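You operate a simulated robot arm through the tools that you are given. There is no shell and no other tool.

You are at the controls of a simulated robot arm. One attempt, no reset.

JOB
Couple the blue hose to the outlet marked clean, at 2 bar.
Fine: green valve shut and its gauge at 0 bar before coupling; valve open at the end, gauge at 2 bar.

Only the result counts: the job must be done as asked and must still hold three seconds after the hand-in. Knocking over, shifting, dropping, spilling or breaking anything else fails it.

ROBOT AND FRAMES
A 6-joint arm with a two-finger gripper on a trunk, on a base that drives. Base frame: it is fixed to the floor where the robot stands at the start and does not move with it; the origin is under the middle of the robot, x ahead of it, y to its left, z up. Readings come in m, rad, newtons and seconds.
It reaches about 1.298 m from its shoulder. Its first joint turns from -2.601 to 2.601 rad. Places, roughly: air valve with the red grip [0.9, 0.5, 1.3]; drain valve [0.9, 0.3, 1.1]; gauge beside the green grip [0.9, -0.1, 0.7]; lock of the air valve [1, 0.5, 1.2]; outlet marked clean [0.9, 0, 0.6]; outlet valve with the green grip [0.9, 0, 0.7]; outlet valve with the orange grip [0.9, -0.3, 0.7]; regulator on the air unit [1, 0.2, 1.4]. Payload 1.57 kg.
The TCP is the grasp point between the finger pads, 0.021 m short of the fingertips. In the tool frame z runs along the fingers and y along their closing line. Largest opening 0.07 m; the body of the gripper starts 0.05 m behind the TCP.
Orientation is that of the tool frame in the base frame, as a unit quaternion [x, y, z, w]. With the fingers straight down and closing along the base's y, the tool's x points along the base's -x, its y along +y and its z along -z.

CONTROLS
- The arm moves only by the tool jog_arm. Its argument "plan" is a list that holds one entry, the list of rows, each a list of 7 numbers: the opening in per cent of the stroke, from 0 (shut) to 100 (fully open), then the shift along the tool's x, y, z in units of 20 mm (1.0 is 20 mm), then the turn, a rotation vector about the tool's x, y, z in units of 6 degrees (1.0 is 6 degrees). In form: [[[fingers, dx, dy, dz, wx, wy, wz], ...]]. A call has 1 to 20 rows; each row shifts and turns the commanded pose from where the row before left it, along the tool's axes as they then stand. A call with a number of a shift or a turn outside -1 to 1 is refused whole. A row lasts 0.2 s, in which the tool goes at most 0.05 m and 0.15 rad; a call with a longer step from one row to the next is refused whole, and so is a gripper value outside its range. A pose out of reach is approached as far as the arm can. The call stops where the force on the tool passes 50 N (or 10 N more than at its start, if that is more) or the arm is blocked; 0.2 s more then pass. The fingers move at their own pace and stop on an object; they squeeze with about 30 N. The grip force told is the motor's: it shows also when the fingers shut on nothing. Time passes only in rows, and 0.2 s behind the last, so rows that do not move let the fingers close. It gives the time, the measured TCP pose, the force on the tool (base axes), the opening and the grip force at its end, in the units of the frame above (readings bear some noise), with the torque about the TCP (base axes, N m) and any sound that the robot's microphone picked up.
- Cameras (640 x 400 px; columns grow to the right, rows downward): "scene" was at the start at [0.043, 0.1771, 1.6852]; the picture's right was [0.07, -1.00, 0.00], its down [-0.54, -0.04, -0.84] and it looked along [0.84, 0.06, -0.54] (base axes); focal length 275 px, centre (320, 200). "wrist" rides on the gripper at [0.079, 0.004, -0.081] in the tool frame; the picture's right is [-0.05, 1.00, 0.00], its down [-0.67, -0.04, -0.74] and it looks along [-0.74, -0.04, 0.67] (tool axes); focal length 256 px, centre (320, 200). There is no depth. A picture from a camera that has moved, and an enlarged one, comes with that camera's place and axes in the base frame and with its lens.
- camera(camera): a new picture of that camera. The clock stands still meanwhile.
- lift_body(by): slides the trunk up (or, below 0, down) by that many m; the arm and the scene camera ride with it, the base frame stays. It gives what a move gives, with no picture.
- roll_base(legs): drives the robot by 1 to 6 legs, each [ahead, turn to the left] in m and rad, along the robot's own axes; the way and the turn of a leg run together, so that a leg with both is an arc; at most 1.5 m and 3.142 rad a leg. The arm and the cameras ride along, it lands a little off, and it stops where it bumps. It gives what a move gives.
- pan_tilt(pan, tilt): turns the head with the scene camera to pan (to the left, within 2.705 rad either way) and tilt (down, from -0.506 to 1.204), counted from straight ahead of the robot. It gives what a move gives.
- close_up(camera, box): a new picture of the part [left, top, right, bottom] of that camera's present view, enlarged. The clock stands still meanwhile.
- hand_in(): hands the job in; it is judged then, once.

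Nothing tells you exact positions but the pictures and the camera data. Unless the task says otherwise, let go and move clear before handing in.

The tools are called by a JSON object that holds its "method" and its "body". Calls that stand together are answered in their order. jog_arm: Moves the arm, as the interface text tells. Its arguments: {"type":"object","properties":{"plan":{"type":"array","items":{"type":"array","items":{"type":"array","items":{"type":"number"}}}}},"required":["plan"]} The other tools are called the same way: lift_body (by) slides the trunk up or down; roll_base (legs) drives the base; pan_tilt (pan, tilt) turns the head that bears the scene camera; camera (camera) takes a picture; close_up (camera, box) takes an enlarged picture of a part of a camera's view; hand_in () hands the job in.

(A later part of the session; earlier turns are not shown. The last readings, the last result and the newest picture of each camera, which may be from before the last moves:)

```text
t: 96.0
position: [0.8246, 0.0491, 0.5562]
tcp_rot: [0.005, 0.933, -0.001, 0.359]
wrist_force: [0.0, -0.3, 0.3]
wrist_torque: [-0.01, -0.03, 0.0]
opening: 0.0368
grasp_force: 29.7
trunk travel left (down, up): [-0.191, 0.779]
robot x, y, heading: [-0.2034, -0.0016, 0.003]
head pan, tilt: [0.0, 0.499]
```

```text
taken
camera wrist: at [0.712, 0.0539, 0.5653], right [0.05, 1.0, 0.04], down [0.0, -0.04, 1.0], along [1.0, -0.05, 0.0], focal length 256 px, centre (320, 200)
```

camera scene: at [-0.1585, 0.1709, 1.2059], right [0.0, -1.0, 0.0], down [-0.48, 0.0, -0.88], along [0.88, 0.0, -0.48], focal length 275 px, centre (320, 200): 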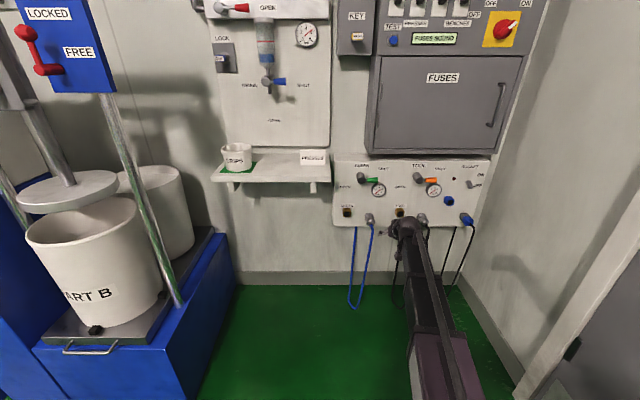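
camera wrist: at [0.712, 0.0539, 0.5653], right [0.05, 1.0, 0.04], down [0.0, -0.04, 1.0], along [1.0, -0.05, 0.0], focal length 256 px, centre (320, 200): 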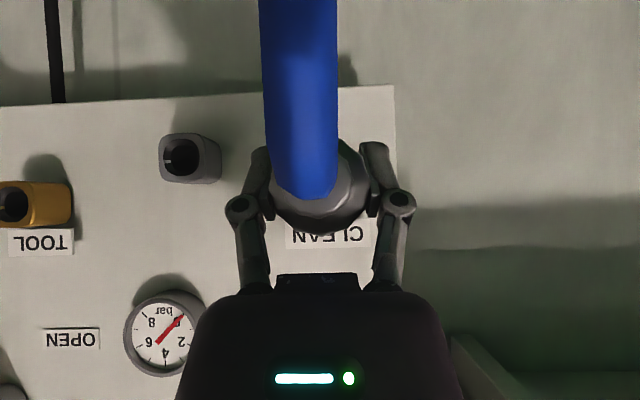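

The plug is out and held. I'll back off and carry it right, clear of the wrist's shadow, for a look with the scene camera.

{"method": "jog_arm", "body": {"plan": [[[0, 0.743, 0, -0.669, 0, 0, 0], [0, 0.743, 0, -0.669, 0, 0, 0], [0, 0.743, 0, -0.669, 0, 0, 0], [0, 0.743, 0, -0.669, 0, 0, 0], [0, 0.743, 0, -0.669, 0, 0, 0], [0, 0, -1, 0, 0, 0, 0], [0, 0, -1, 0, 0, 0, 0], [0, 0, -1, 0, 0, 0, 0], [0, 0, -1, 0, 0, 0, 0], [0, 0, -1, 0, 0, 0, 0], [0, 0, -1, 0, 0, 0, 0], [0, 0, -1, 0, 0, 0, 0], [0, 0, -1, 0, 0, 0, 0], [0, 0, -1, 0, 0, 0, 0], [0, 0, -1, 0, 0, 0, 0], [0, 0, -1, 0, 0, 0, 0]]]}}

{"method": "camera", "body": {"camera": "scene"}}

{"method": "camera", "body": {"camera": "wrist"}}

```text
t: 99.4
position: [0.7228, -0.17, 0.5578]
tcp_rot: [0.005, 0.933, -0.001, 0.36]
wrist_force: [-0.4, -0.6, -0.3]
wrist_torque: [0.0, -0.01, -0.04]
opening: 0.0369
grasp_force: 29.6
trunk travel left (down, up): [-0.191, 0.779]
robot x, y, heading: [-0.1994, -0.0035, -0.002]
head pan, tilt: [0.0, 0.499]
```

```text
taken
camera scene: at [-0.1584, 0.171, 1.202], right [0.0, -1.0, 0.0], down [-0.48, 0.0, -0.88], along [0.88, 0.0, -0.48], focal length 275 px, centre (320, 200)
```

scene: 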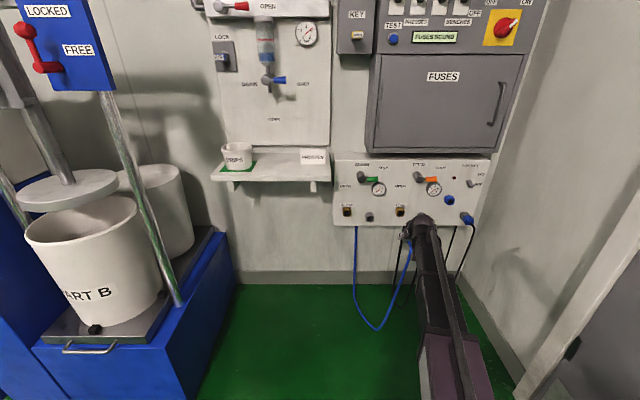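

```text
taken
camera wrist: at [0.609, -0.1648, 0.5655], right [0.05, 1.0, 0.04], down [0.0, -0.04, 1.0], along [1.0, -0.05, 0.0], focal length 256 px, centre (320, 200)
```

wrist: 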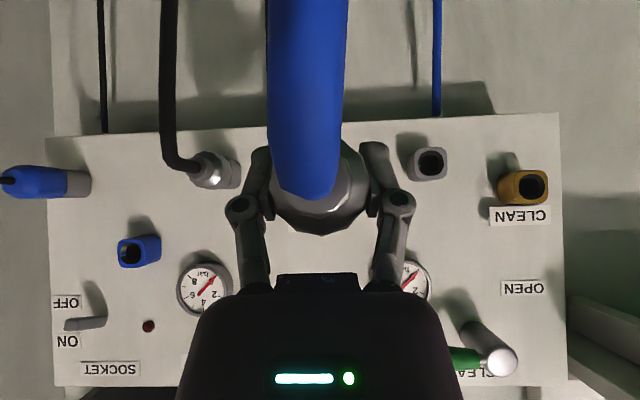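

{"method": "close_up", "body": {"camera": "scene", "box": [395, 215, 443, 245]}}

{"method": "close_up", "body": {"camera": "wrist", "box": [480, 150, 570, 230]}}

```text
13.33 times, centred on (419, 230) of scene
camera zoom: at [-0.1584, 0.171, 1.202], right [0.0, -1.0, 0.0], down [-0.48, 0.0, -0.88], along [0.88, 0.0, -0.48], focal length 3665 px, centre (-1000, -200)
```

zoom: 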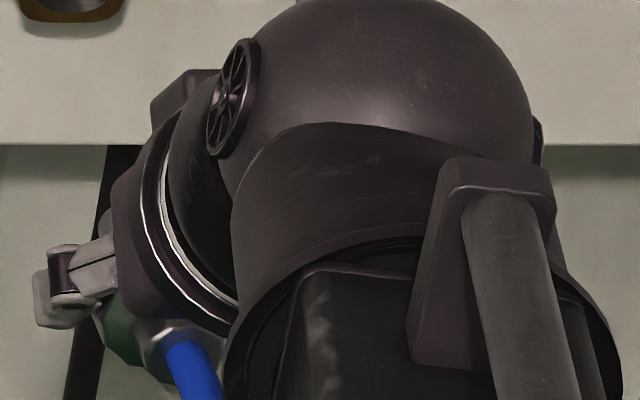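

```text
5.00 times, centred on (525, 190) of wrist
camera zoom: at [0.609, -0.1648, 0.5655], right [0.05, 1.0, 0.04], down [0.0, -0.04, 1.0], along [1.0, -0.05, 0.0], focal length 1280 px, centre (-705, 250)
```

zoom: 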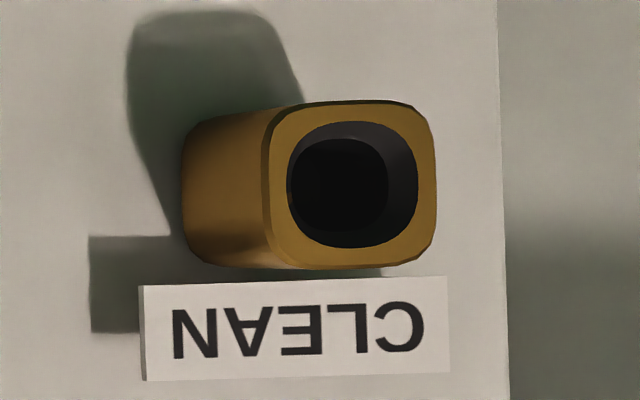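

The fingers still hide the nose. I'll yaw the tool left about 48° so the nose turns into the scene camera's view.

{"method": "jog_arm", "body": {"plan": [[[0, 0, 0, 0, -0.67, 0, -0.743], [0, 0, 0, 0, -0.67, 0, -0.743], [0, 0, 0, 0, -0.67, 0, -0.743], [0, 0, 0, 0, -0.67, 0, -0.743], [0, 0, 0, 0, -0.67, 0, -0.743], [0, 0, 0, 0, -0.67, 0, -0.743], [0, 0, 0, 0, -0.67, 0, -0.743], [0, 0, 0, 0, -0.67, 0, -0.743]]]}}

{"method": "close_up", "body": {"camera": "scene", "box": [380, 210, 444, 250]}}

```text
t: 101.2
position: [0.7219, -0.1691, 0.559]
tcp_rot: [-0.376, 0.854, 0.146, 0.328]
wrist_force: [-0.4, 0.1, -0.9]
wrist_torque: [0.02, 0.01, -0.01]
opening: 0.037
grasp_force: 30.5
trunk travel left (down, up): [-0.191, 0.779]
robot x, y, heading: [-0.2015, -0.0019, 0.003]
head pan, tilt: [0.0, 0.499]
```

```text
10.00 times, centred on (412, 230) of scene
camera zoom: at [-0.1584, 0.1709, 1.2021], right [0.0, -1.0, 0.0], down [-0.48, 0.0, -0.88], along [0.88, 0.0, -0.48], focal length 2749 px, centre (-600, -100)
```

zoom: 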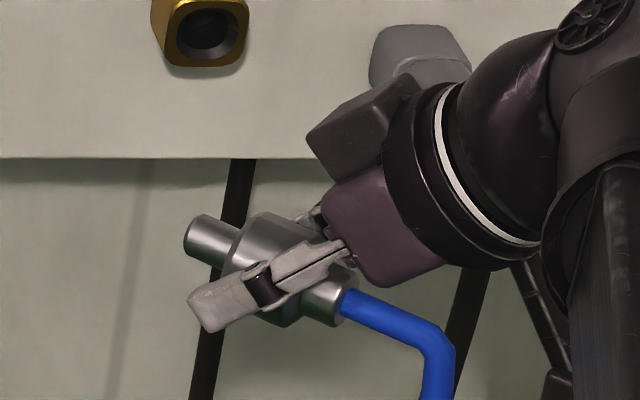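

This view shows a plain cylindrical nose about 20 mm in diameter beyond the collar, but its right side is hidden. I'll straighten up and carry the plug to the left of the camera to see that other side.

{"method": "jog_arm", "body": {"plan": [[[0, 0, 0, 0, 0.67, 0, 0.743], [0, 0, 0, 0, 0.67, 0, 0.743], [0, 0, 0, 0, 0.67, 0, 0.743], [0, 0, 0, 0, 0.67, 0, 0.743], [0, 0, 0, 0, 0.67, 0, 0.743], [0, 0, 0, 0, 0.67, 0, 0.743], [0, 0, 0, 0, 0.67, 0, 0.743], [0, 0, 0, 0, 0.67, 0, 0.743]]]}}

{"method": "jog_arm", "body": {"plan": [[[0, 0.316, 1, -0.284, 0, 0, 0], [0, 0.316, 1, -0.284, 0, 0, 0], [0, 0.316, 1, -0.284, 0, 0, 0], [0, 0.316, 1, -0.284, 0, 0, 0], [0, 0.316, 1, -0.284, 0, 0, 0], [0, 0.316, 1, -0.284, 0, 0, 0], [0, 0.316, 1, -0.284, 0, 0, 0], [0, 0.316, 1, -0.284, 0, 0, 0], [0, 0.316, 1, -0.284, 0, 0, 0], [0, 0.316, 1, -0.284, 0, 0, 0], [0, 0, 1, 0, 0, 0, 0], [0, 0, 1, 0, 0, 0, 0], [0, 0, 1, 0, 0, 0, 0], [0, 0, 1, 0, 0, 0, 0], [0, 0, 1, 0, 0, 0, 0], [0, 0, 1, 0, 0, 0, 0], [0, 0, 1, 0, 0, 0, 0], [0, 0, 1, 0, 0, 0, 0], [0, 0, 1, 0, 0, 0, 0], [0, 0, 1, 0, 0, 0, 0]]]}}

{"method": "camera", "body": {"camera": "scene"}}

```text
t: 103.0
position: [0.723, -0.1696, 0.557]
tcp_rot: [0.006, 0.933, -0.001, 0.359]
wrist_force: [-0.4, -0.3, 0.1]
wrist_torque: [-0.01, 0.01, 0.03]
opening: 0.0369
grasp_force: 30.5
trunk travel left (down, up): [-0.191, 0.779]
robot x, y, heading: [-0.2019, -0.0008, 0.004]
head pan, tilt: [0.0, 0.499]
```

```text
t: 107.2
position: [0.6416, 0.2304, 0.5583]
tcp_rot: [0.007, 0.933, -0.002, 0.359]
wrist_force: [0.4, 0.4, 0.0]
wrist_torque: [-0.03, -0.02, 0.02]
opening: 0.037
grasp_force: 30.5
trunk travel left (down, up): [-0.191, 0.779]
robot x, y, heading: [-0.2038, -0.0014, -0.007]
head pan, tilt: [0.0, 0.499]
```

```text
taken
camera scene: at [-0.1584, 0.1709, 1.2021], right [0.0, -1.0, 0.0], down [-0.48, 0.0, -0.88], along [0.88, 0.0, -0.48], focal length 275 px, centre (320, 200)
```

scene: 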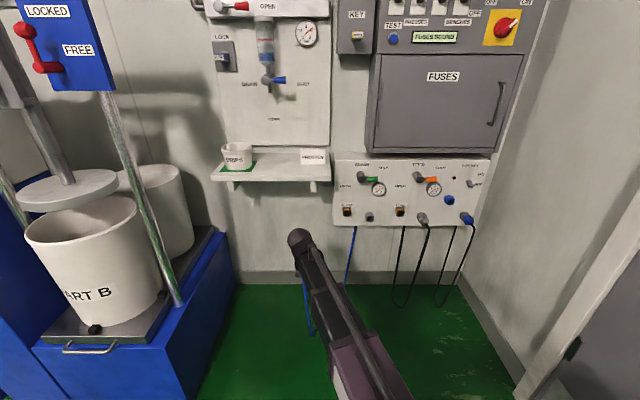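

Clear space here. I'll go another 0.16 m left and yaw right 36° to expose the hidden side.

{"method": "jog_arm", "body": {"plan": [[[0, 0, 1, 0, 0, 0, 0], [0, 0, 1, 0, 0, 0, 0], [0, 0, 1, 0, 0, 0, 0], [0, 0, 1, 0, 0, 0, 0], [0, 0, 1, 0, 0, 0, 0], [0, 0, 1, 0, 0, 0, 0], [0, 0, 1, 0, 0, 0, 0], [0, 0, 1, 0, 0, 0, 0], [0, 0, 0, 0, 0.67, 0, 0.743], [0, 0, 0, 0, 0.67, 0, 0.743], [0, 0, 0, 0, 0.67, 0, 0.743], [0, 0, 0, 0, 0.67, 0, 0.743], [0, 0, 0, 0, 0.67, 0, 0.743], [0, 0, 0, 0, 0.67, 0, 0.743]]]}}

{"method": "camera", "body": {"camera": "scene"}}

```text
t: 110.2
position: [0.6428, 0.3909, 0.5564]
tcp_rot: [0.295, 0.886, -0.113, 0.341]
wrist_force: [0.2, -0.1, 0.0]
wrist_torque: [-0.01, -0.01, -0.01]
opening: 0.0366
grasp_force: 29.8
trunk travel left (down, up): [-0.191, 0.779]
robot x, y, heading: [-0.2049, -0.0011, 0.004]
head pan, tilt: [0.0, 0.499]
```

```text
taken
camera scene: at [-0.1584, 0.1711, 1.202], right [0.0, -1.0, 0.0], down [-0.48, 0.0, -0.88], along [0.88, 0.0, -0.48], focal length 275 px, centre (320, 200)
```

scene: 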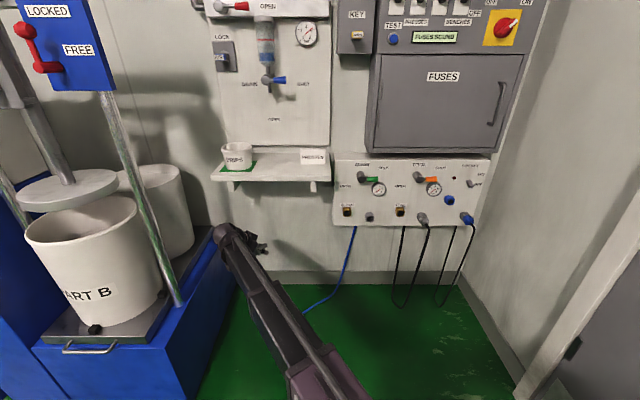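

{"method": "close_up", "body": {"camera": "scene", "box": [210, 215, 290, 265]}}

{"method": "camera", "body": {"camera": "wrist"}}

```text
8.00 times, centred on (250, 240) of scene
camera zoom: at [-0.1584, 0.1711, 1.202], right [0.0, -1.0, 0.0], down [-0.48, 0.0, -0.88], along [0.88, 0.0, -0.48], focal length 2199 px, centre (880, -120)
```

zoom: 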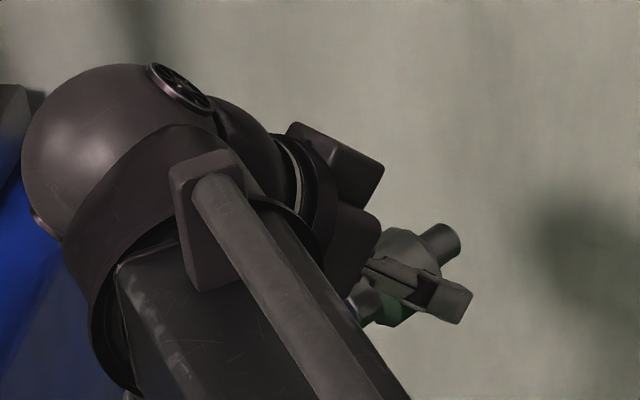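

```text
taken
camera wrist: at [0.5559, 0.4622, 0.5655], right [0.63, 0.78, 0.04], down [-0.03, -0.03, 1.0], along [0.78, -0.63, 0.0], focal length 256 px, centre (320, 200)
```

wrist: 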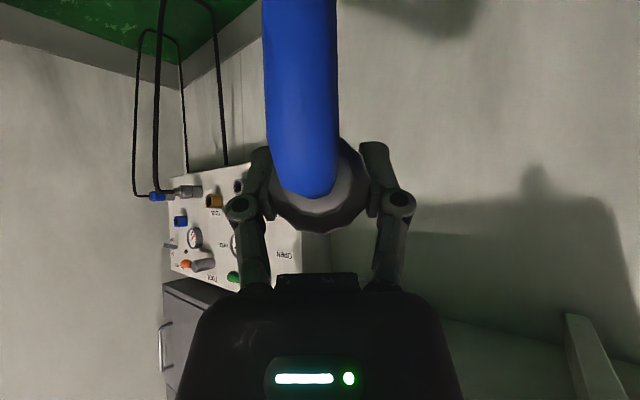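

{"method": "close_up", "body": {"camera": "scene", "box": [252, 239, 276, 254]}}

```text
16.00 times, centred on (264, 246) of scene
camera zoom: at [-0.1584, 0.1711, 1.202], right [0.0, -1.0, 0.0], down [-0.48, 0.0, -0.88], along [0.88, 0.0, -0.48], focal length 4398 px, centre (1216, -544)
```

zoom: 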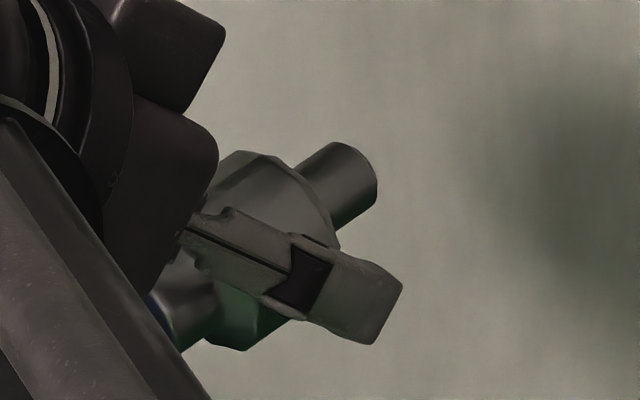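

The nose is a plain smooth cylinder, so there is no bayonet. The strong resistance to turning suggests the seated plug was held by the outlet and my pull simply broke it loose. I'll carry it back and seat it again, checking the hold gently this time.

{"method": "jog_arm", "body": {"plan": [[[0, 0, 0, 0, -0.67, 0, -0.743], [0, 0, 0, 0, -0.67, 0, -0.743], [0, 0, 0, 0, -0.67, 0, -0.743], [0, 0, 0, 0, -0.67, 0, -0.743], [0, 0, 0, 0, -0.67, 0, -0.743], [0, 0, 0, 0, -0.67, 0, -0.743], [0, 0, -1, 0, 0, 0, 0], [0, 0, -1, 0, 0, 0, 0], [0, 0, -1, 0, 0, 0, 0], [0, 0, -1, 0, 0, 0, 0], [0, 0, -1, 0, 0, 0, 0], [0, 0, -1, 0, 0, 0, 0], [0, 0, -1, 0, 0, 0, 0], [0, 0, -1, 0, 0, 0, 0], [0, 0, -1, 0, 0, 0, 0], [0, 0, -1, 0, 0, 0, 0]]]}}

{"method": "jog_arm", "body": {"plan": [[[0, 0, -1, 0, 0, 0, 0], [0, 0, -1, 0, 0, 0, 0], [0, 0, -1, 0, 0, 0, 0], [0, 0, -1, 0, 0, 0, 0], [0, 0, -1, 0, 0, 0, 0], [0, 0, -1, 0, 0, 0, 0], [0, 0, -1, 0, 0, 0, 0], [0, -0.743, 0, 0.669, 0, 0, 0], [0, -0.743, 0, 0.669, 0, 0, 0], [0, -0.743, 0, 0.669, 0, 0, 0], [0, -0.743, 0, 0.669, 0, 0, 0], [0, -0.743, 0, 0.669, 0, 0, 0], [0, -0.743, 0, 0.669, 0, 0, 0], [0, -0.743, 0, 0.669, 0, 0, 0]]]}}

{"method": "camera", "body": {"camera": "wrist"}}

```text
t: 113.6
position: [0.64, 0.1893, 0.5584]
tcp_rot: [0.006, 0.933, -0.002, 0.359]
wrist_force: [0.7, 0.1, -0.3]
wrist_torque: [-0.01, -0.03, -0.04]
opening: 0.037
grasp_force: 30.3
trunk travel left (down, up): [-0.191, 0.779]
robot x, y, heading: [-0.2008, 0.0007, -0.001]
head pan, tilt: [0.0, 0.499]
```

```text
t: 116.6
position: [0.7789, 0.0483, 0.557]
tcp_rot: [0.005, 0.934, -0.002, 0.358]
wrist_force: [0.1, 0.5, 0.0]
wrist_torque: [0.03, -0.01, 0.0]
opening: 0.0367
grasp_force: 29.6
trunk travel left (down, up): [-0.191, 0.779]
robot x, y, heading: [-0.2032, -0.003, 0.005]
head pan, tilt: [0.0, 0.499]
```

```text
taken
camera wrist: at [0.6661, 0.0534, 0.5655], right [0.05, 1.0, 0.04], down [0.0, -0.04, 1.0], along [1.0, -0.05, 0.0], focal length 256 px, centre (320, 200)
```

wrist: 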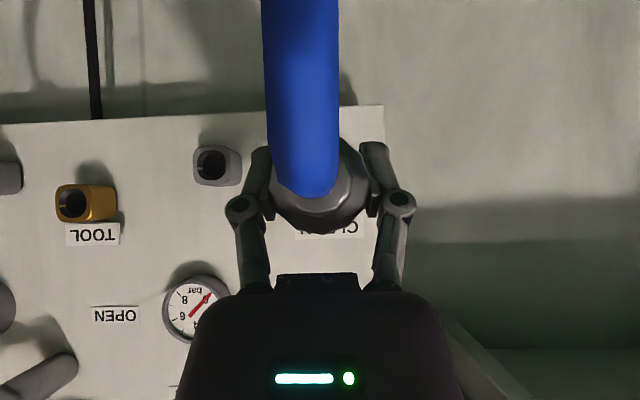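

Back in front of the outlet at the same height and line as when I drew it out. I'll insert again to x≈0.875, then slowly to the seat near 0.885.

{"method": "jog_arm", "body": {"plan": [[[0, -0.743, 0.03, 0.669, 0, 0, 0], [0, -0.743, 0.01, 0.669, 0, 0, 0], [0, -0.372, 0, 0.334, 0, 0, 0]]]}}

{"method": "jog_arm", "body": {"plan": [[[0, -0.372, 0, 0.334, 0, 0, 0], [0, -0.372, 0, 0.334, 0, 0, 0]]]}}

{"method": "jog_arm", "body": {"plan": [[[0, -0.186, 0, 0.167, 0, 0, 0], [0, -0.186, 0, 0.167, 0, 0, 0]]]}}

```text
t: 117.4
position: [0.8307, 0.0487, 0.5577]
tcp_rot: [0.005, 0.934, -0.001, 0.358]
wrist_force: [-0.8, -0.3, -0.5]
wrist_torque: [-0.02, -0.03, -0.01]
opening: 0.0369
grasp_force: 29.7
trunk travel left (down, up): [-0.191, 0.779]
robot x, y, heading: [-0.2058, -0.003, 0.005]
head pan, tilt: [0.0, 0.499]
```

```text
t: 118.0
position: [0.8501, 0.05, 0.5583]
tcp_rot: [0.005, 0.933, -0.002, 0.359]
wrist_force: [-1.2, 0.3, -0.8]
wrist_torque: [0.03, -0.03, 0.0]
opening: 0.037
grasp_force: 30.1
trunk travel left (down, up): [-0.191, 0.779]
robot x, y, heading: [-0.205, -0.0041, -0.0]
head pan, tilt: [0.0, 0.499]
```

```text
t: 118.6
position: [0.8612, 0.0495, 0.5583]
tcp_rot: [0.005, 0.934, -0.001, 0.358]
wrist_force: [-0.4, -1.3, 0.8]
wrist_torque: [-0.01, 0.01, -0.01]
opening: 0.0368
grasp_force: 30.2
trunk travel left (down, up): [-0.191, 0.779]
robot x, y, heading: [-0.2049, -0.0008, 0.002]
head pan, tilt: [0.0, 0.499]
```

No contact yet. I'll continue in 4 mm steps.

{"method": "jog_arm", "body": {"plan": [[[0, -0.149, 0, 0.134, 0, 0, 0], [0, -0.149, 0, 0.134, 0, 0, 0]]]}}

{"method": "jog_arm", "body": {"plan": [[[0, -0.149, 0, 0.134, 0, 0, 0], [0, -0.149, 0, 0.134, 0, 0, 0]]]}}

{"method": "jog_arm", "body": {"plan": [[[0, -0.112, 0, 0.1, 0, 0, 0]]]}}

```text
t: 119.2
position: [0.8673, 0.05, 0.5568]
tcp_rot: [0.006, 0.934, -0.002, 0.358]
wrist_force: [0.1, 0.2, 0.5]
wrist_torque: [-0.01, -0.03, -0.04]
opening: 0.0369
grasp_force: 30.0
trunk travel left (down, up): [-0.191, 0.779]
robot x, y, heading: [-0.2043, 0.0002, 0.0]
head pan, tilt: [0.0, 0.499]
```

```text
t: 119.8
position: [0.8766, 0.0497, 0.5578]
tcp_rot: [0.005, 0.933, -0.001, 0.359]
wrist_force: [-0.6, 0.1, 1.0]
wrist_torque: [-0.02, 0.0, 0.0]
opening: 0.0368
grasp_force: 29.5
trunk travel left (down, up): [-0.191, 0.779]
robot x, y, heading: [-0.2011, -0.0042, 0.0]
head pan, tilt: [0.0, 0.499]
```

```text
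t: 120.2
position: [0.8805, 0.049, 0.5583]
tcp_rot: [0.006, 0.934, -0.001, 0.358]
wrist_force: [-0.1, -0.9, -0.3]
wrist_torque: [-0.01, 0.03, -0.04]
opening: 0.0371
grasp_force: 30.0
trunk travel left (down, up): [-0.191, 0.779]
robot x, y, heading: [-0.2039, 0.0003, 0.003]
head pan, tilt: [0.0, 0.499]
```

{"method": "jog_arm", "body": {"plan": [[[0, -0.074, 0, 0.067, 0, 0, 0]]]}}

{"method": "jog_arm", "body": {"plan": [[[0, -0.074, 0, 0.067, 0, 0, 0]]]}}

{"method": "jog_arm", "body": {"plan": [[[0, -0.074, 0, 0.067, 0, 0, 0]]]}}

{"method": "jog_arm", "body": {"plan": [[[0, -0.074, 0, 0.067, 0, 0, 0]]]}}

```text
t: 120.6
position: [0.8815, 0.0495, 0.5579]
tcp_rot: [0.006, 0.933, -0.003, 0.359]
wrist_force: [-0.4, -3.0, -0.1]
wrist_torque: [-0.04, 0.02, -0.04]
opening: 0.037
grasp_force: 29.5
trunk travel left (down, up): [-0.191, 0.779]
robot x, y, heading: [-0.2012, -0.0011, -0.001]
head pan, tilt: [0.0, 0.499]
```

```text
t: 121.0
position: [0.8841, 0.0477, 0.5581]
tcp_rot: [0.005, 0.933, -0.001, 0.359]
wrist_force: [-2.2, -3.9, -0.1]
wrist_torque: [-0.04, -0.03, -0.09]
opening: 0.0371
grasp_force: 29.7
trunk travel left (down, up): [-0.191, 0.779]
robot x, y, heading: [-0.2035, -0.0011, -0.002]
head pan, tilt: [0.0, 0.499]
```

```text
t: 121.4
position: [0.8848, 0.0484, 0.5578]
tcp_rot: [0.005, 0.934, -0.001, 0.358]
wrist_force: [-16.5, -6.2, -3.2]
wrist_torque: [-0.05, -0.53, -0.12]
opening: 0.0372
grasp_force: 29.8
trunk travel left (down, up): [-0.191, 0.779]
robot x, y, heading: [-0.2028, -0.001, -0.003]
head pan, tilt: [0.0, 0.499]
```

```text
t: 121.8
position: [0.8845, 0.0495, 0.5587]
tcp_rot: [0.005, 0.934, -0.001, 0.359]
wrist_force: [-23.7, -6.7, -3.4]
wrist_torque: [0.0, 0.04, 0.02]
opening: 0.0374
grasp_force: 29.6
trunk travel left (down, up): [-0.191, 0.779]
robot x, y, heading: [-0.2032, 0.0026, -0.004]
head pan, tilt: [0.0, 0.499]
```

Seated again at x≈0.8845. Now I'll unload in 1 to 2 mm steps to see whether the outlet holds it.

{"method": "jog_arm", "body": {"plan": [[[0, 0.074, 0, -0.067, 0, 0, 0]]]}}

{"method": "jog_arm", "body": {"plan": [[[0, 0.056, 0, -0.05, 0, 0, 0]]]}}

{"method": "jog_arm", "body": {"plan": [[[0, 0.056, 0, -0.05, 0, 0, 0]]]}}

{"method": "jog_arm", "body": {"plan": [[[0, 0.056, 0, -0.05, 0, 0, 0]]]}}

```text
t: 122.2
position: [0.8851, 0.049, 0.5578]
tcp_rot: [0.006, 0.934, -0.001, 0.358]
wrist_force: [-11.2, -6.8, -0.1]
wrist_torque: [-0.03, 0.65, 0.05]
opening: 0.0372
grasp_force: 29.4
trunk travel left (down, up): [-0.191, 0.779]
robot x, y, heading: [-0.203, 0.0027, -0.001]
head pan, tilt: [0.0, 0.499]
```

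```text
t: 122.6
position: [0.8852, 0.0484, 0.5584]
tcp_rot: [0.005, 0.933, -0.002, 0.361]
wrist_force: [6.4, -5.4, -0.1]
wrist_torque: [-0.09, 0.8, 0.02]
opening: 0.0371
grasp_force: 29.7
trunk travel left (down, up): [-0.191, 0.779]
robot x, y, heading: [-0.2036, 0.0011, 0.002]
head pan, tilt: [0.0, 0.499]
```

```text
t: 123.0
position: [0.8827, 0.0494, 0.5577]
tcp_rot: [0.005, 0.933, -0.001, 0.359]
wrist_force: [2.1, -5.6, 0.7]
wrist_torque: [0.01, -0.06, 0.01]
opening: 0.037
grasp_force: 30.6
trunk travel left (down, up): [-0.191, 0.779]
robot x, y, heading: [-0.2068, -0.0001, 0.005]
head pan, tilt: [0.0, 0.499]
```

```text
t: 123.4
position: [0.8802, 0.0494, 0.5578]
tcp_rot: [0.006, 0.933, -0.001, 0.359]
wrist_force: [1.7, -4.6, -1.0]
wrist_torque: [-0.07, -0.08, -0.06]
opening: 0.0369
grasp_force: 29.4
trunk travel left (down, up): [-0.191, 0.779]
robot x, y, heading: [-0.2014, -0.0041, 0.001]
head pan, tilt: [0.0, 0.499]
```

It slides with only a few newtons of friction, as it did from the holder, and a key stops it turning. So this is a keyed push-in coupling held by its fit, and being fully home is what counts. I'll push it fully home again and let go.

{"method": "jog_arm", "body": {"plan": [[[0, -0.112, -0.03, 0.1, 0, 0, 0], [0, -0.074, 0, 0.067, 0, 0, 0]]]}}

{"method": "jog_arm", "body": {"plan": [[[0, -0.112, 0, 0.1, 0, 0, 0]]]}}

{"method": "jog_arm", "body": {"plan": [[[0, -0.056, 0, 0.05, 0, 0, 0]]]}}

```text
t: 124.0
position: [0.8864, 0.0488, 0.5576]
tcp_rot: [0.006, 0.933, -0.001, 0.359]
wrist_force: [0.1, 0.5, 0.0]
wrist_torque: [0.0, -0.04, 0.02]
opening: 0.037
grasp_force: 30.3
trunk travel left (down, up): [-0.191, 0.779]
robot x, y, heading: [-0.2042, 0.0025, -0.0]
head pan, tilt: [0.0, 0.499]
```

```text
t: 124.4
position: [0.8858, 0.0489, 0.5583]
tcp_rot: [0.005, 0.934, -0.001, 0.357]
wrist_force: [-21.1, 1.7, -3.6]
wrist_torque: [-0.05, -0.37, 0.09]
opening: 0.0369
grasp_force: 29.6
trunk travel left (down, up): [-0.191, 0.779]
robot x, y, heading: [-0.2017, -0.002, -0.004]
head pan, tilt: [0.0, 0.499]
```

```text
t: 124.8
position: [0.8875, 0.0487, 0.5583]
tcp_rot: [0.006, 0.934, -0.002, 0.358]
wrist_force: [-22.5, 4.8, -2.9]
wrist_torque: [-0.1, 0.04, 0.2]
opening: 0.0374
grasp_force: 29.9
trunk travel left (down, up): [-0.191, 0.779]
robot x, y, heading: [-0.2027, -0.0012, -0.0]
head pan, tilt: [0.0, 0.499]
```

Aligned with almost no side load, then firmly stopped at the seat. Now I'll release and back away.

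{"method": "jog_arm", "body": {"plan": [[[30, 0, 0, 0, 0, 0, 0], [60, 0, 0, 0, 0, 0, 0], [100, 0, 0, 0, 0, 0, 0], [100, 0, 0, 0, 0, 0, 0], [100, 0, 0, 0, 0, 0, 0], [100, 0.737, 0, -0.675, 0, 0, 0], [100, 0.737, 0, -0.675, 0, 0, 0], [100, 0.737, 0, -0.675, 0, 0, 0], [100, 0.737, 0, -0.675, 0, 0, 0], [100, 0.737, 0, -0.675, 0, 0, 0], [100, 0.737, 0, -0.675, 0, 0, 0], [100, 0.737, 0, -0.675, 0, 0, 0], [100, 0.737, 0, -0.675, 0, 0, 0]]]}}

{"method": "close_up", "body": {"camera": "wrist", "box": [280, 120, 380, 220]}}

{"method": "camera", "body": {"camera": "wrist"}}

```text
t: 127.6
position: [0.7295, 0.0512, 0.5578]
tcp_rot: [0.005, 0.933, -0.002, 0.359]
wrist_force: [-0.4, -0.4, 0.3]
wrist_torque: [-0.02, 0.01, -0.01]
opening: 0.0703
grasp_force: 0.2
trunk travel left (down, up): [-0.191, 0.779]
robot x, y, heading: [-0.2018, 0.0035, -0.003]
head pan, tilt: [0.0, 0.499]
```

```text
4.00 times, centred on (330, 170) of wrist
camera zoom: at [0.6163, 0.0559, 0.5657], right [0.05, 1.0, 0.04], down [0.0, -0.04, 1.0], along [1.0, -0.05, 0.0], focal length 1024 px, centre (280, 320)
```

zoom: 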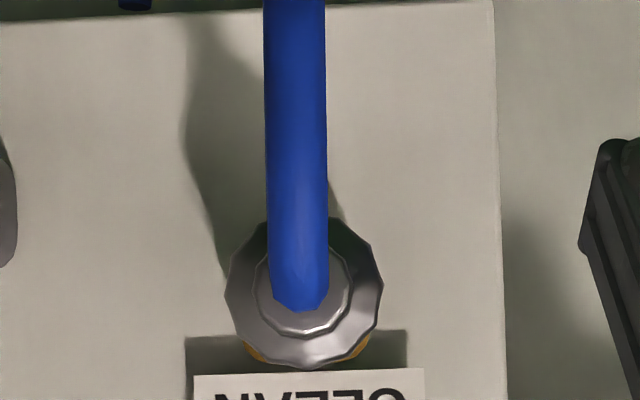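

```text
taken
camera wrist: at [0.6163, 0.0559, 0.5657], right [0.05, 1.0, 0.04], down [0.0, -0.04, 1.0], along [1.0, -0.05, 0.0], focal length 256 px, centre (320, 200)
```

wrist: 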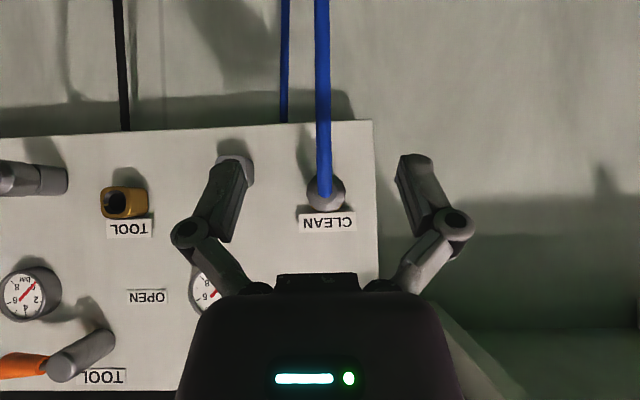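

The plug sits straight and flush. The seat resisted my unloading pull with more than sliding friction before letting go, so I take it as coupled. Next is the regulator: I'll pitch the tool level here at y>0 and raise the trunk.

{"method": "jog_arm", "body": {"plan": [[[60, 0, 0, 0, 0, -1, 0], [60, 0, 0, 0, 0, -1, 0], [60, 0, 0, 0, 0, -1, 0], [60, 0, 0, 0, 0, -1, 0], [60, 0, 0, 0, 0, -1, 0], [60, 0, 0, 0, 0, -1, 0], [60, 0, 0, 0, 0, -1, 0], [60, 0, 0, 0, 0, -1, 0]]]}}

{"method": "lift_body", "body": {"by": 0.45}}

{"method": "camera", "body": {"camera": "scene"}}

{"method": "camera", "body": {"camera": "wrist"}}

```text
t: 129.4
position: [0.7296, 0.0512, 0.6887]
tcp_rot: [0.009, 0.721, -0.006, 0.693]
wrist_force: [-0.3, -0.2, 0.5]
wrist_torque: [0.01, -0.01, 0.0]
opening: 0.0424
grasp_force: 0.1
out of reach, approached as far as the arm can: row 1, 2, 3, 4, 5, 6, 7, 8
trunk travel left (down, up): [-0.191, 0.779]
robot x, y, heading: [-0.2039, 0.0021, 0.001]
head pan, tilt: [0.0, 0.499]
```

```text
refused: 0.45 is not a number from -0.4 to 0.4
```

```text
taken
camera scene: at [-0.1587, 0.1709, 1.2021], right [0.0, -1.0, 0.0], down [-0.48, 0.0, -0.88], along [0.88, 0.0, -0.48], focal length 275 px, centre (320, 200)
```

scene: 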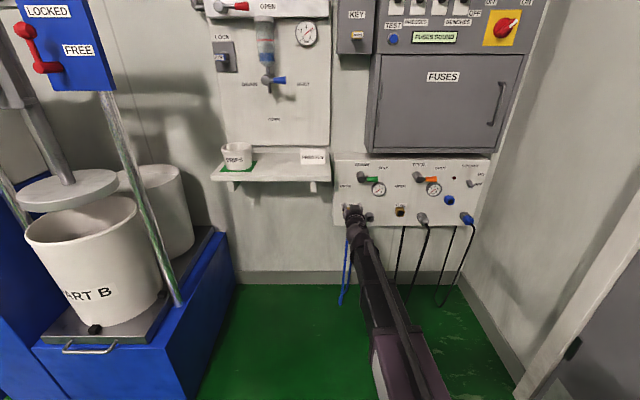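

```text
taken
camera wrist: at [0.6465, 0.0549, 0.6135], right [0.02, 1.0, 0.06], down [-0.72, -0.02, 0.69], along [0.69, -0.05, 0.72], focal length 256 px, centre (320, 200)
```

wrist: 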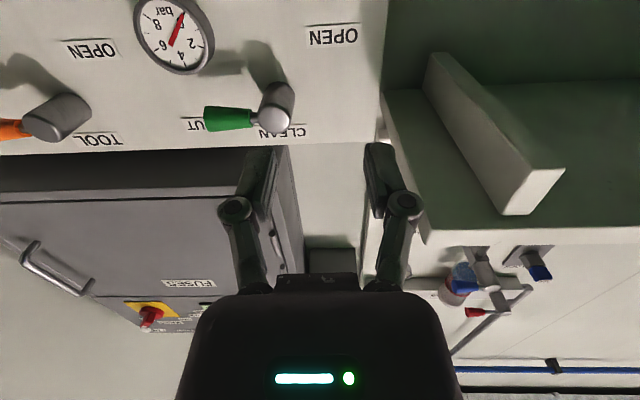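

The shelf's right front corner is near (0.73, 0.10, 0.73), close to the gripper's path. I'll pull back first, then raise in two lifts.

{"method": "jog_arm", "body": {"plan": [[[60, 0, 0, -1, 0, 0, 0], [60, 0, 0, -1, 0, 0, 0], [60, 0, 0, -1, 0, 0, 0], [60, 0, 0, -1, 0, 0, 0], [60, 0, 0, -1, 0, 0, 0]]]}}

{"method": "lift_body", "body": {"by": 0.4}}

{"method": "lift_body", "body": {"by": 0.3}}

{"method": "camera", "body": {"camera": "scene"}}

{"method": "camera", "body": {"camera": "wrist"}}

```text
t: 130.6
position: [0.6301, 0.0506, 0.695]
tcp_rot: [0.006, 0.707, -0.004, 0.708]
wrist_force: [-0.7, 0.2, -0.2]
wrist_torque: [-0.02, 0.0, 0.02]
opening: 0.0423
grasp_force: 0.0
out of reach, approached as far as the arm can: row 1
trunk travel left (down, up): [-0.191, 0.779]
robot x, y, heading: [-0.2045, 0.0014, 0.002]
head pan, tilt: [0.0, 0.499]
```

```text
t: 134.4
position: [0.63, 0.0507, 1.0963]
tcp_rot: [0.004, 0.707, -0.003, 0.707]
wrist_force: [-0.5, 1.1, -0.2]
wrist_torque: [-0.01, 0.01, 0.0]
opening: 0.0419
grasp_force: 0.1
trunk travel left (down, up): [-0.591, 0.379]
robot x, y, heading: [-0.2063, 0.0029, 0.004]
head pan, tilt: [0.0, 0.499]
```

```text
t: 137.4
position: [0.6309, 0.0501, 1.3963]
tcp_rot: [0.005, 0.707, -0.004, 0.707]
wrist_force: [-0.7, 0.1, -0.1]
wrist_torque: [0.0, -0.01, -0.03]
opening: 0.0417
grasp_force: 0.0
trunk travel left (down, up): [-0.891, 0.079]
robot x, y, heading: [-0.2006, -0.0006, -0.001]
head pan, tilt: [0.0, 0.499]
```

```text
taken
camera scene: at [-0.1587, 0.171, 1.902], right [0.0, -1.0, 0.0], down [-0.48, 0.0, -0.88], along [0.88, 0.0, -0.48], focal length 275 px, centre (320, 200)
```

scene: 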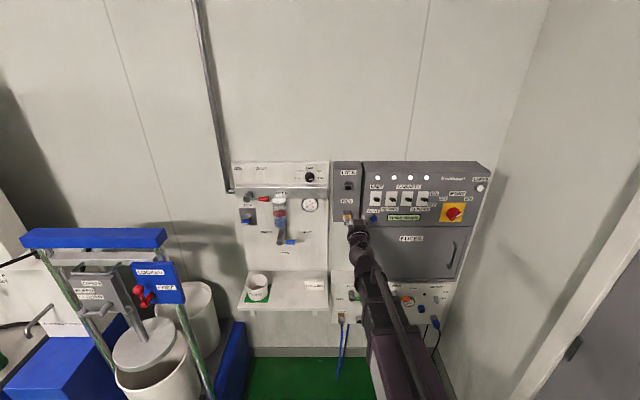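

```text
taken
camera wrist: at [0.5493, 0.0558, 1.3175], right [0.01, 1.0, 0.05], down [-0.75, -0.03, 0.67], along [0.67, -0.05, 0.74], focal length 256 px, centre (320, 200)
```

wrist: 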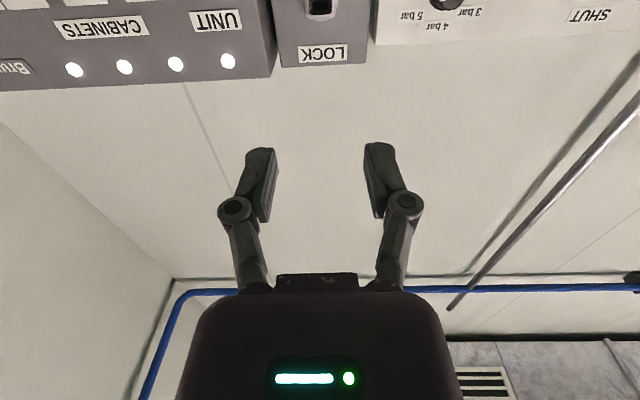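

Risen to z≈1.396. Now to locate the regulator knob exactly.

{"method": "close_up", "body": {"camera": "scene", "box": [290, 155, 345, 220]}}

{"method": "close_up", "body": {"camera": "scene", "box": [228, 155, 348, 230]}}

{"method": "close_up", "body": {"camera": "wrist", "box": [370, 0, 500, 60]}}

{"method": "close_up", "body": {"camera": "scene", "box": [325, 280, 425, 350]}}

```text
6.15 times, centred on (318, 188) of scene
camera zoom: at [-0.1587, 0.171, 1.902], right [0.0, -1.0, 0.0], down [-0.48, 0.0, -0.88], along [0.88, 0.0, -0.48], focal length 1692 px, centre (335, 277)
```

zoom: 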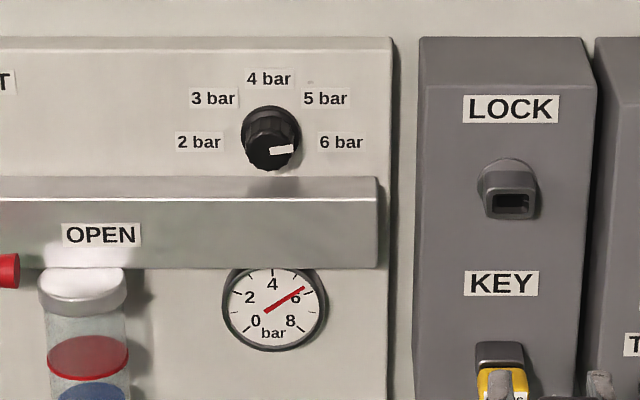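

```text
5.33 times, centred on (288, 192) of scene
camera zoom: at [-0.1587, 0.171, 1.902], right [0.0, -1.0, 0.0], down [-0.48, 0.0, -0.88], along [0.88, 0.0, -0.48], focal length 1466 px, centre (491, 240)
```

zoom: 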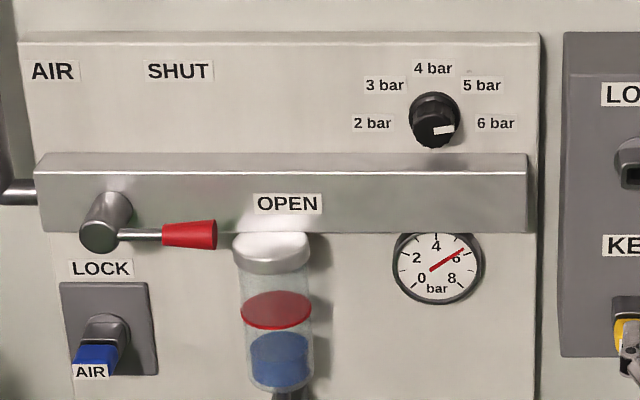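

```text
4.92 times, centred on (435, 30) of wrist
camera zoom: at [0.5493, 0.0558, 1.3175], right [0.01, 1.0, 0.05], down [-0.75, -0.03, 0.67], along [0.67, -0.05, 0.74], focal length 1260 px, centre (-246, 1037)
```

zoom: 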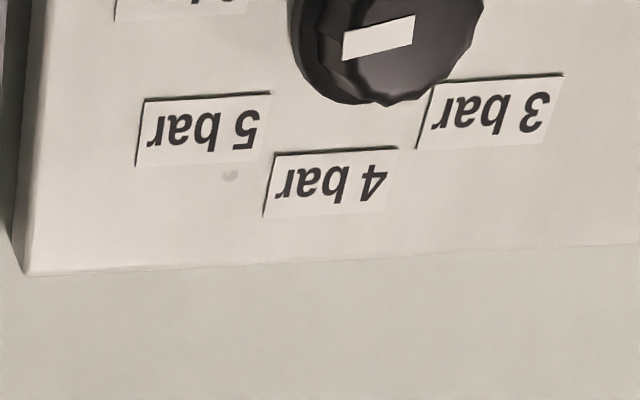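

```text
5.71 times, centred on (375, 315) of scene
camera zoom: at [-0.1587, 0.171, 1.902], right [0.0, -1.0, 0.0], down [-0.48, 0.0, -0.88], along [0.88, 0.0, -0.48], focal length 1571 px, centre (6, -457)
```

zoom: 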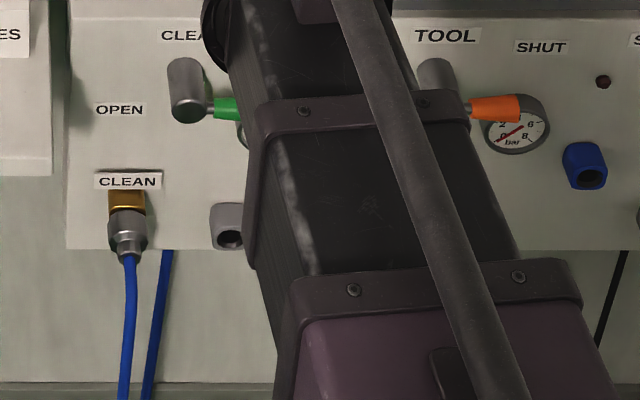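

The plug is still seated. I put the knob's face at roughly (0.95, 0.213, 1.40), pointer at 6 bar, with the steel manifold bar just below it. I'll approach in front of it for a closer look.

{"method": "jog_arm", "body": {"plan": [[[100, 0, 1, 0, 0, 0, 0], [100, 0, 1, 0, 0, 0, 0], [100, 0, 1, 0, 0, 0, 0], [100, 0, 1, 0, 0, 0, 0], [100, 0, 1, 0, 0, 0, 0], [100, 0, 1, 0, 0, 0, 0], [100, 0, 1, 0, 0, 0, 0], [100, 0, 1, 0, 0, 0, 0], [100, 0, 0.15, 1, 0, 0, 0], [100, 0, 0, 1, 0, 0, 0], [100, 0, 0, 1, 0, 0, 0], [100, 0, 0, 1, 0, 0, 0], [100, 0, 0, 1, 0, 0, 0], [100, 0, 0, 1, 0, 0, 0], [100, 0, 0, 1, 0, 0, 0], [100, 0, 0, 1, 0, 0, 0], [100, 0, 0, 1, 0, 0, 0]]]}}

{"method": "camera", "body": {"camera": "wrist"}}

{"method": "close_up", "body": {"camera": "scene", "box": [250, 150, 370, 225]}}

```text
t: 141.0
position: [0.8122, 0.2106, 1.3956]
tcp_rot: [0.004, 0.707, -0.003, 0.707]
wrist_force: [-0.2, 0.4, -0.3]
wrist_torque: [-0.02, -0.02, 0.02]
opening: 0.0697
grasp_force: 0.1
trunk travel left (down, up): [-0.891, 0.079]
robot x, y, heading: [-0.2041, 0.0032, -0.004]
head pan, tilt: [0.0, 0.499]
```

```text
taken
camera wrist: at [0.7311, 0.2164, 1.3171], right [0.01, 1.0, 0.05], down [-0.75, -0.03, 0.67], along [0.67, -0.05, 0.74], focal length 256 px, centre (320, 200)
```

wrist: 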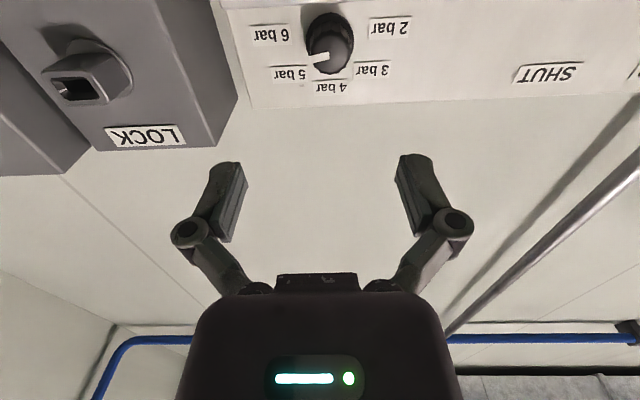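

```text
5.33 times, centred on (310, 188) of scene
camera zoom: at [-0.158, 0.171, 1.902], right [0.0, -1.0, 0.0], down [-0.48, 0.0, -0.88], along [0.88, 0.0, -0.48], focal length 1466 px, centre (373, 267)
```

zoom: 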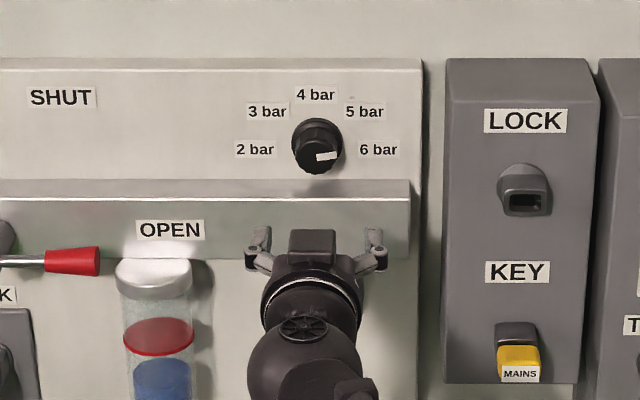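

The knob's face is at about (0.974, 0.218, 1.391), pointing just under 6 bar, and 2 bar lies half a turn counter-clockwise. I'll centre on it and pre-roll the gripper clockwise 36° before gripping.

{"method": "lift_body", "body": {"by": -0.0045}}

{"method": "jog_arm", "body": {"plan": [[[75, 0, 0.37, 0, 0, 0, 0], [75, 0, 0, 0, 0, 0, 1], [75, 0, 0, 0, 0, 0, 1], [75, 0, 0, 0, 0, 0, 1], [75, 0, 0, 0, 0, 0, 1], [75, 0, 0, 0, 0, 0, 1], [75, 0, 0, 0, 0, 0, 1], [75, 0, 0, 1, 0, 0, 0], [75, 0, 0, 1, 0, 0, 0], [75, 0, 0, 1, 0, 0, 0], [75, 0, 0, 1, 0, 0, 0]]]}}

{"method": "camera", "body": {"camera": "wrist"}}

{"method": "close_up", "body": {"camera": "scene", "box": [250, 150, 370, 225]}}

```text
t: 141.6
position: [0.811, 0.2119, 1.3921]
tcp_rot: [0.004, 0.707, -0.004, 0.707]
wrist_force: [-0.1, -0.1, -0.7]
wrist_torque: [0.03, 0.03, -0.04]
opening: 0.07
grasp_force: 0.1
trunk travel left (down, up): [-0.887, 0.083]
robot x, y, heading: [-0.203, 0.0038, -0.003]
head pan, tilt: [0.0, 0.499]
```

```text
t: 144.0
position: [0.8919, 0.2179, 1.3912]
tcp_rot: [0.224, 0.671, 0.215, 0.673]
wrist_force: [0.0, -0.3, 0.5]
wrist_torque: [0.0, 0.01, -0.01]
opening: 0.0526
grasp_force: 0.0
trunk travel left (down, up): [-0.887, 0.083]
robot x, y, heading: [-0.1993, 0.0006, 0.007]
head pan, tilt: [0.0, 0.499]
```

```text
taken
camera wrist: at [0.8121, 0.2678, 1.3303], right [0.01, 0.78, 0.63], down [-0.75, -0.41, 0.52], along [0.66, -0.48, 0.58], focal length 256 px, centre (320, 200)
```

wrist: 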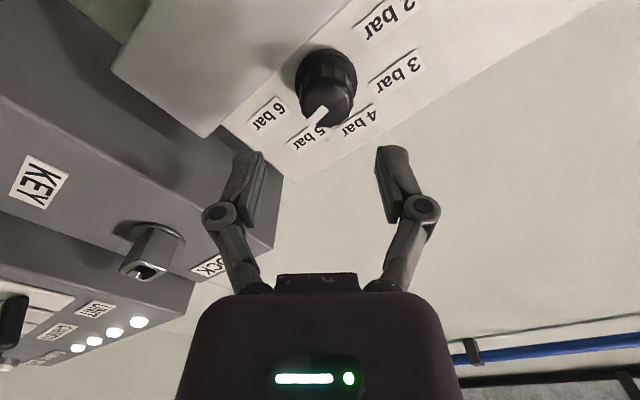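

```text
5.33 times, centred on (310, 188) of scene
camera zoom: at [-0.1582, 0.171, 1.8975], right [0.0, -1.0, 0.0], down [-0.48, 0.0, -0.88], along [0.88, 0.0, -0.48], focal length 1466 px, centre (373, 267)
```

zoom: 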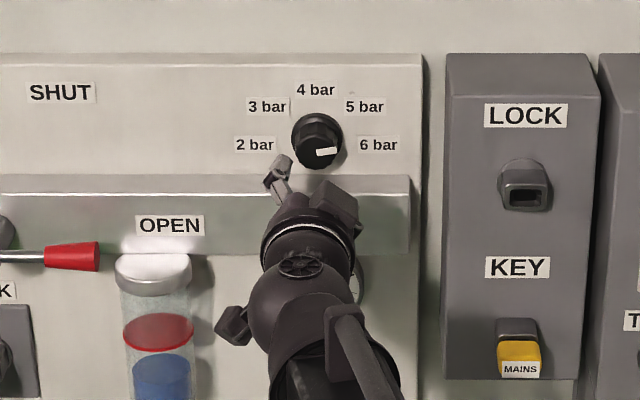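

{"method": "close_up", "body": {"camera": "wrist", "box": [270, 30, 390, 140]}}

{"method": "close_up", "body": {"camera": "scene", "box": [290, 160, 338, 190]}}

```text
3.64 times, centred on (330, 85) of wrist
camera zoom: at [0.8121, 0.2678, 1.3303], right [0.01, 0.78, 0.63], down [-0.75, -0.41, 0.52], along [0.66, -0.48, 0.58], focal length 931 px, centre (284, 618)
```

zoom: 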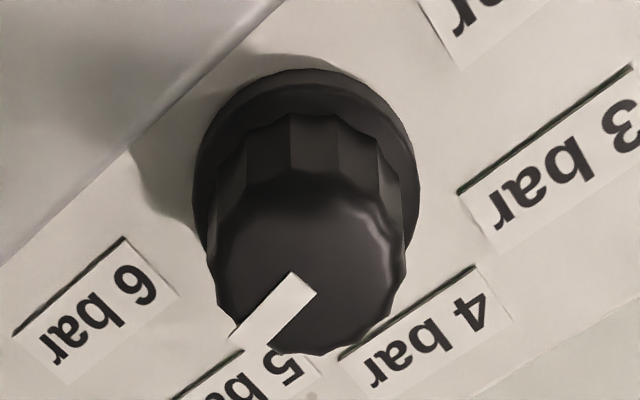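

```text
13.33 times, centred on (314, 175) of scene
camera zoom: at [-0.1582, 0.171, 1.8975], right [0.0, -1.0, 0.0], down [-0.48, 0.0, -0.88], along [0.88, 0.0, -0.48], focal length 3665 px, centre (400, 533)
```

zoom: 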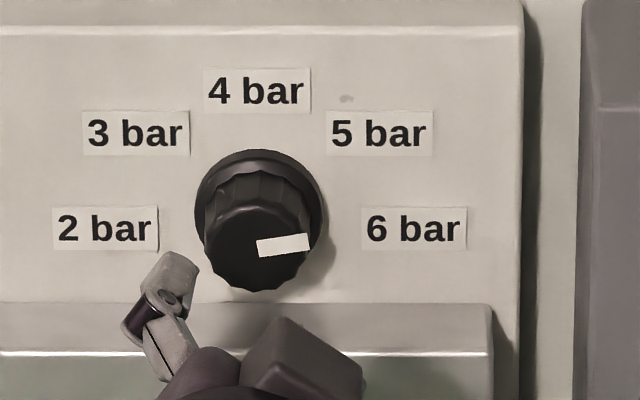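

Refined, the knob face centre is near (0.963, 0.218, 1.395) with a grip diameter of about 35 mm, and the pointer is about 8° above 6 bar. I'll raise 3 mm and advance so the pads overlap the knob.

{"method": "lift_body", "body": {"by": 0.003}}

{"method": "jog_arm", "body": {"plan": [[[75, 0, 0, 1, 0, 0, 0], [75, 0, 0, 1, 0, 0, 0], [75, 0, 0, 0.6, 0, 0, 0], [75, 0, 0, 0.5, 0, 0, 0]]]}}

{"method": "camera", "body": {"camera": "wrist"}}

{"method": "close_up", "body": {"camera": "scene", "box": [274, 150, 354, 200]}}

```text
t: 144.5
position: [0.8919, 0.2168, 1.3937]
tcp_rot: [0.222, 0.671, 0.214, 0.674]
wrist_force: [-0.6, -0.8, 0.6]
wrist_torque: [0.06, 0.0, -0.01]
opening: 0.0526
grasp_force: 0.1
trunk travel left (down, up): [-0.89, 0.08]
robot x, y, heading: [-0.2041, -0.0024, -0.0]
head pan, tilt: [0.0, 0.499]
```

```text
t: 145.5
position: [0.9531, 0.217, 1.3947]
tcp_rot: [0.221, 0.671, 0.216, 0.674]
wrist_force: [-0.1, -1.1, 0.8]
wrist_torque: [0.01, -0.05, -0.02]
opening: 0.0526
grasp_force: 0.2
trunk travel left (down, up): [-0.89, 0.08]
robot x, y, heading: [-0.2034, 0.0001, -0.0]
head pan, tilt: [0.0, 0.499]
```

```text
taken
camera wrist: at [0.8735, 0.2679, 1.3335], right [0.01, 0.78, 0.63], down [-0.75, -0.41, 0.52], along [0.66, -0.48, 0.58], focal length 256 px, centre (320, 200)
```

wrist: 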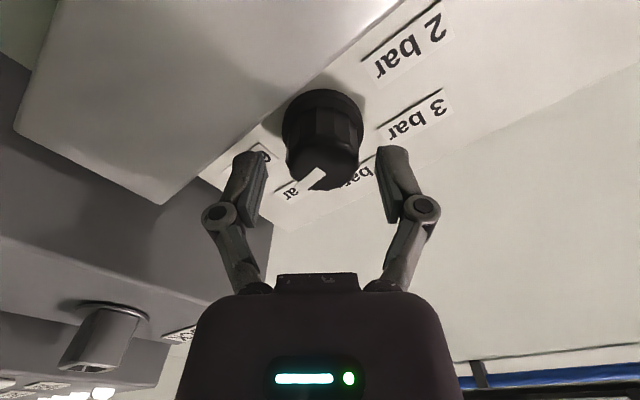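

```text
8.00 times, centred on (314, 175) of scene
camera zoom: at [-0.1583, 0.171, 1.9006], right [0.0, -1.0, 0.0], down [-0.48, 0.0, -0.88], along [0.88, 0.0, -0.48], focal length 2199 px, centre (368, 400)
```

zoom: 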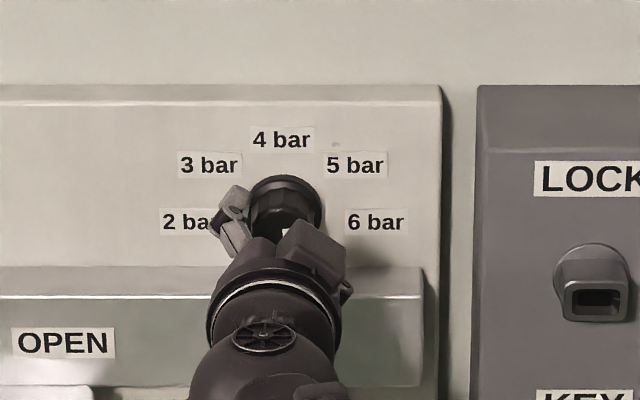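

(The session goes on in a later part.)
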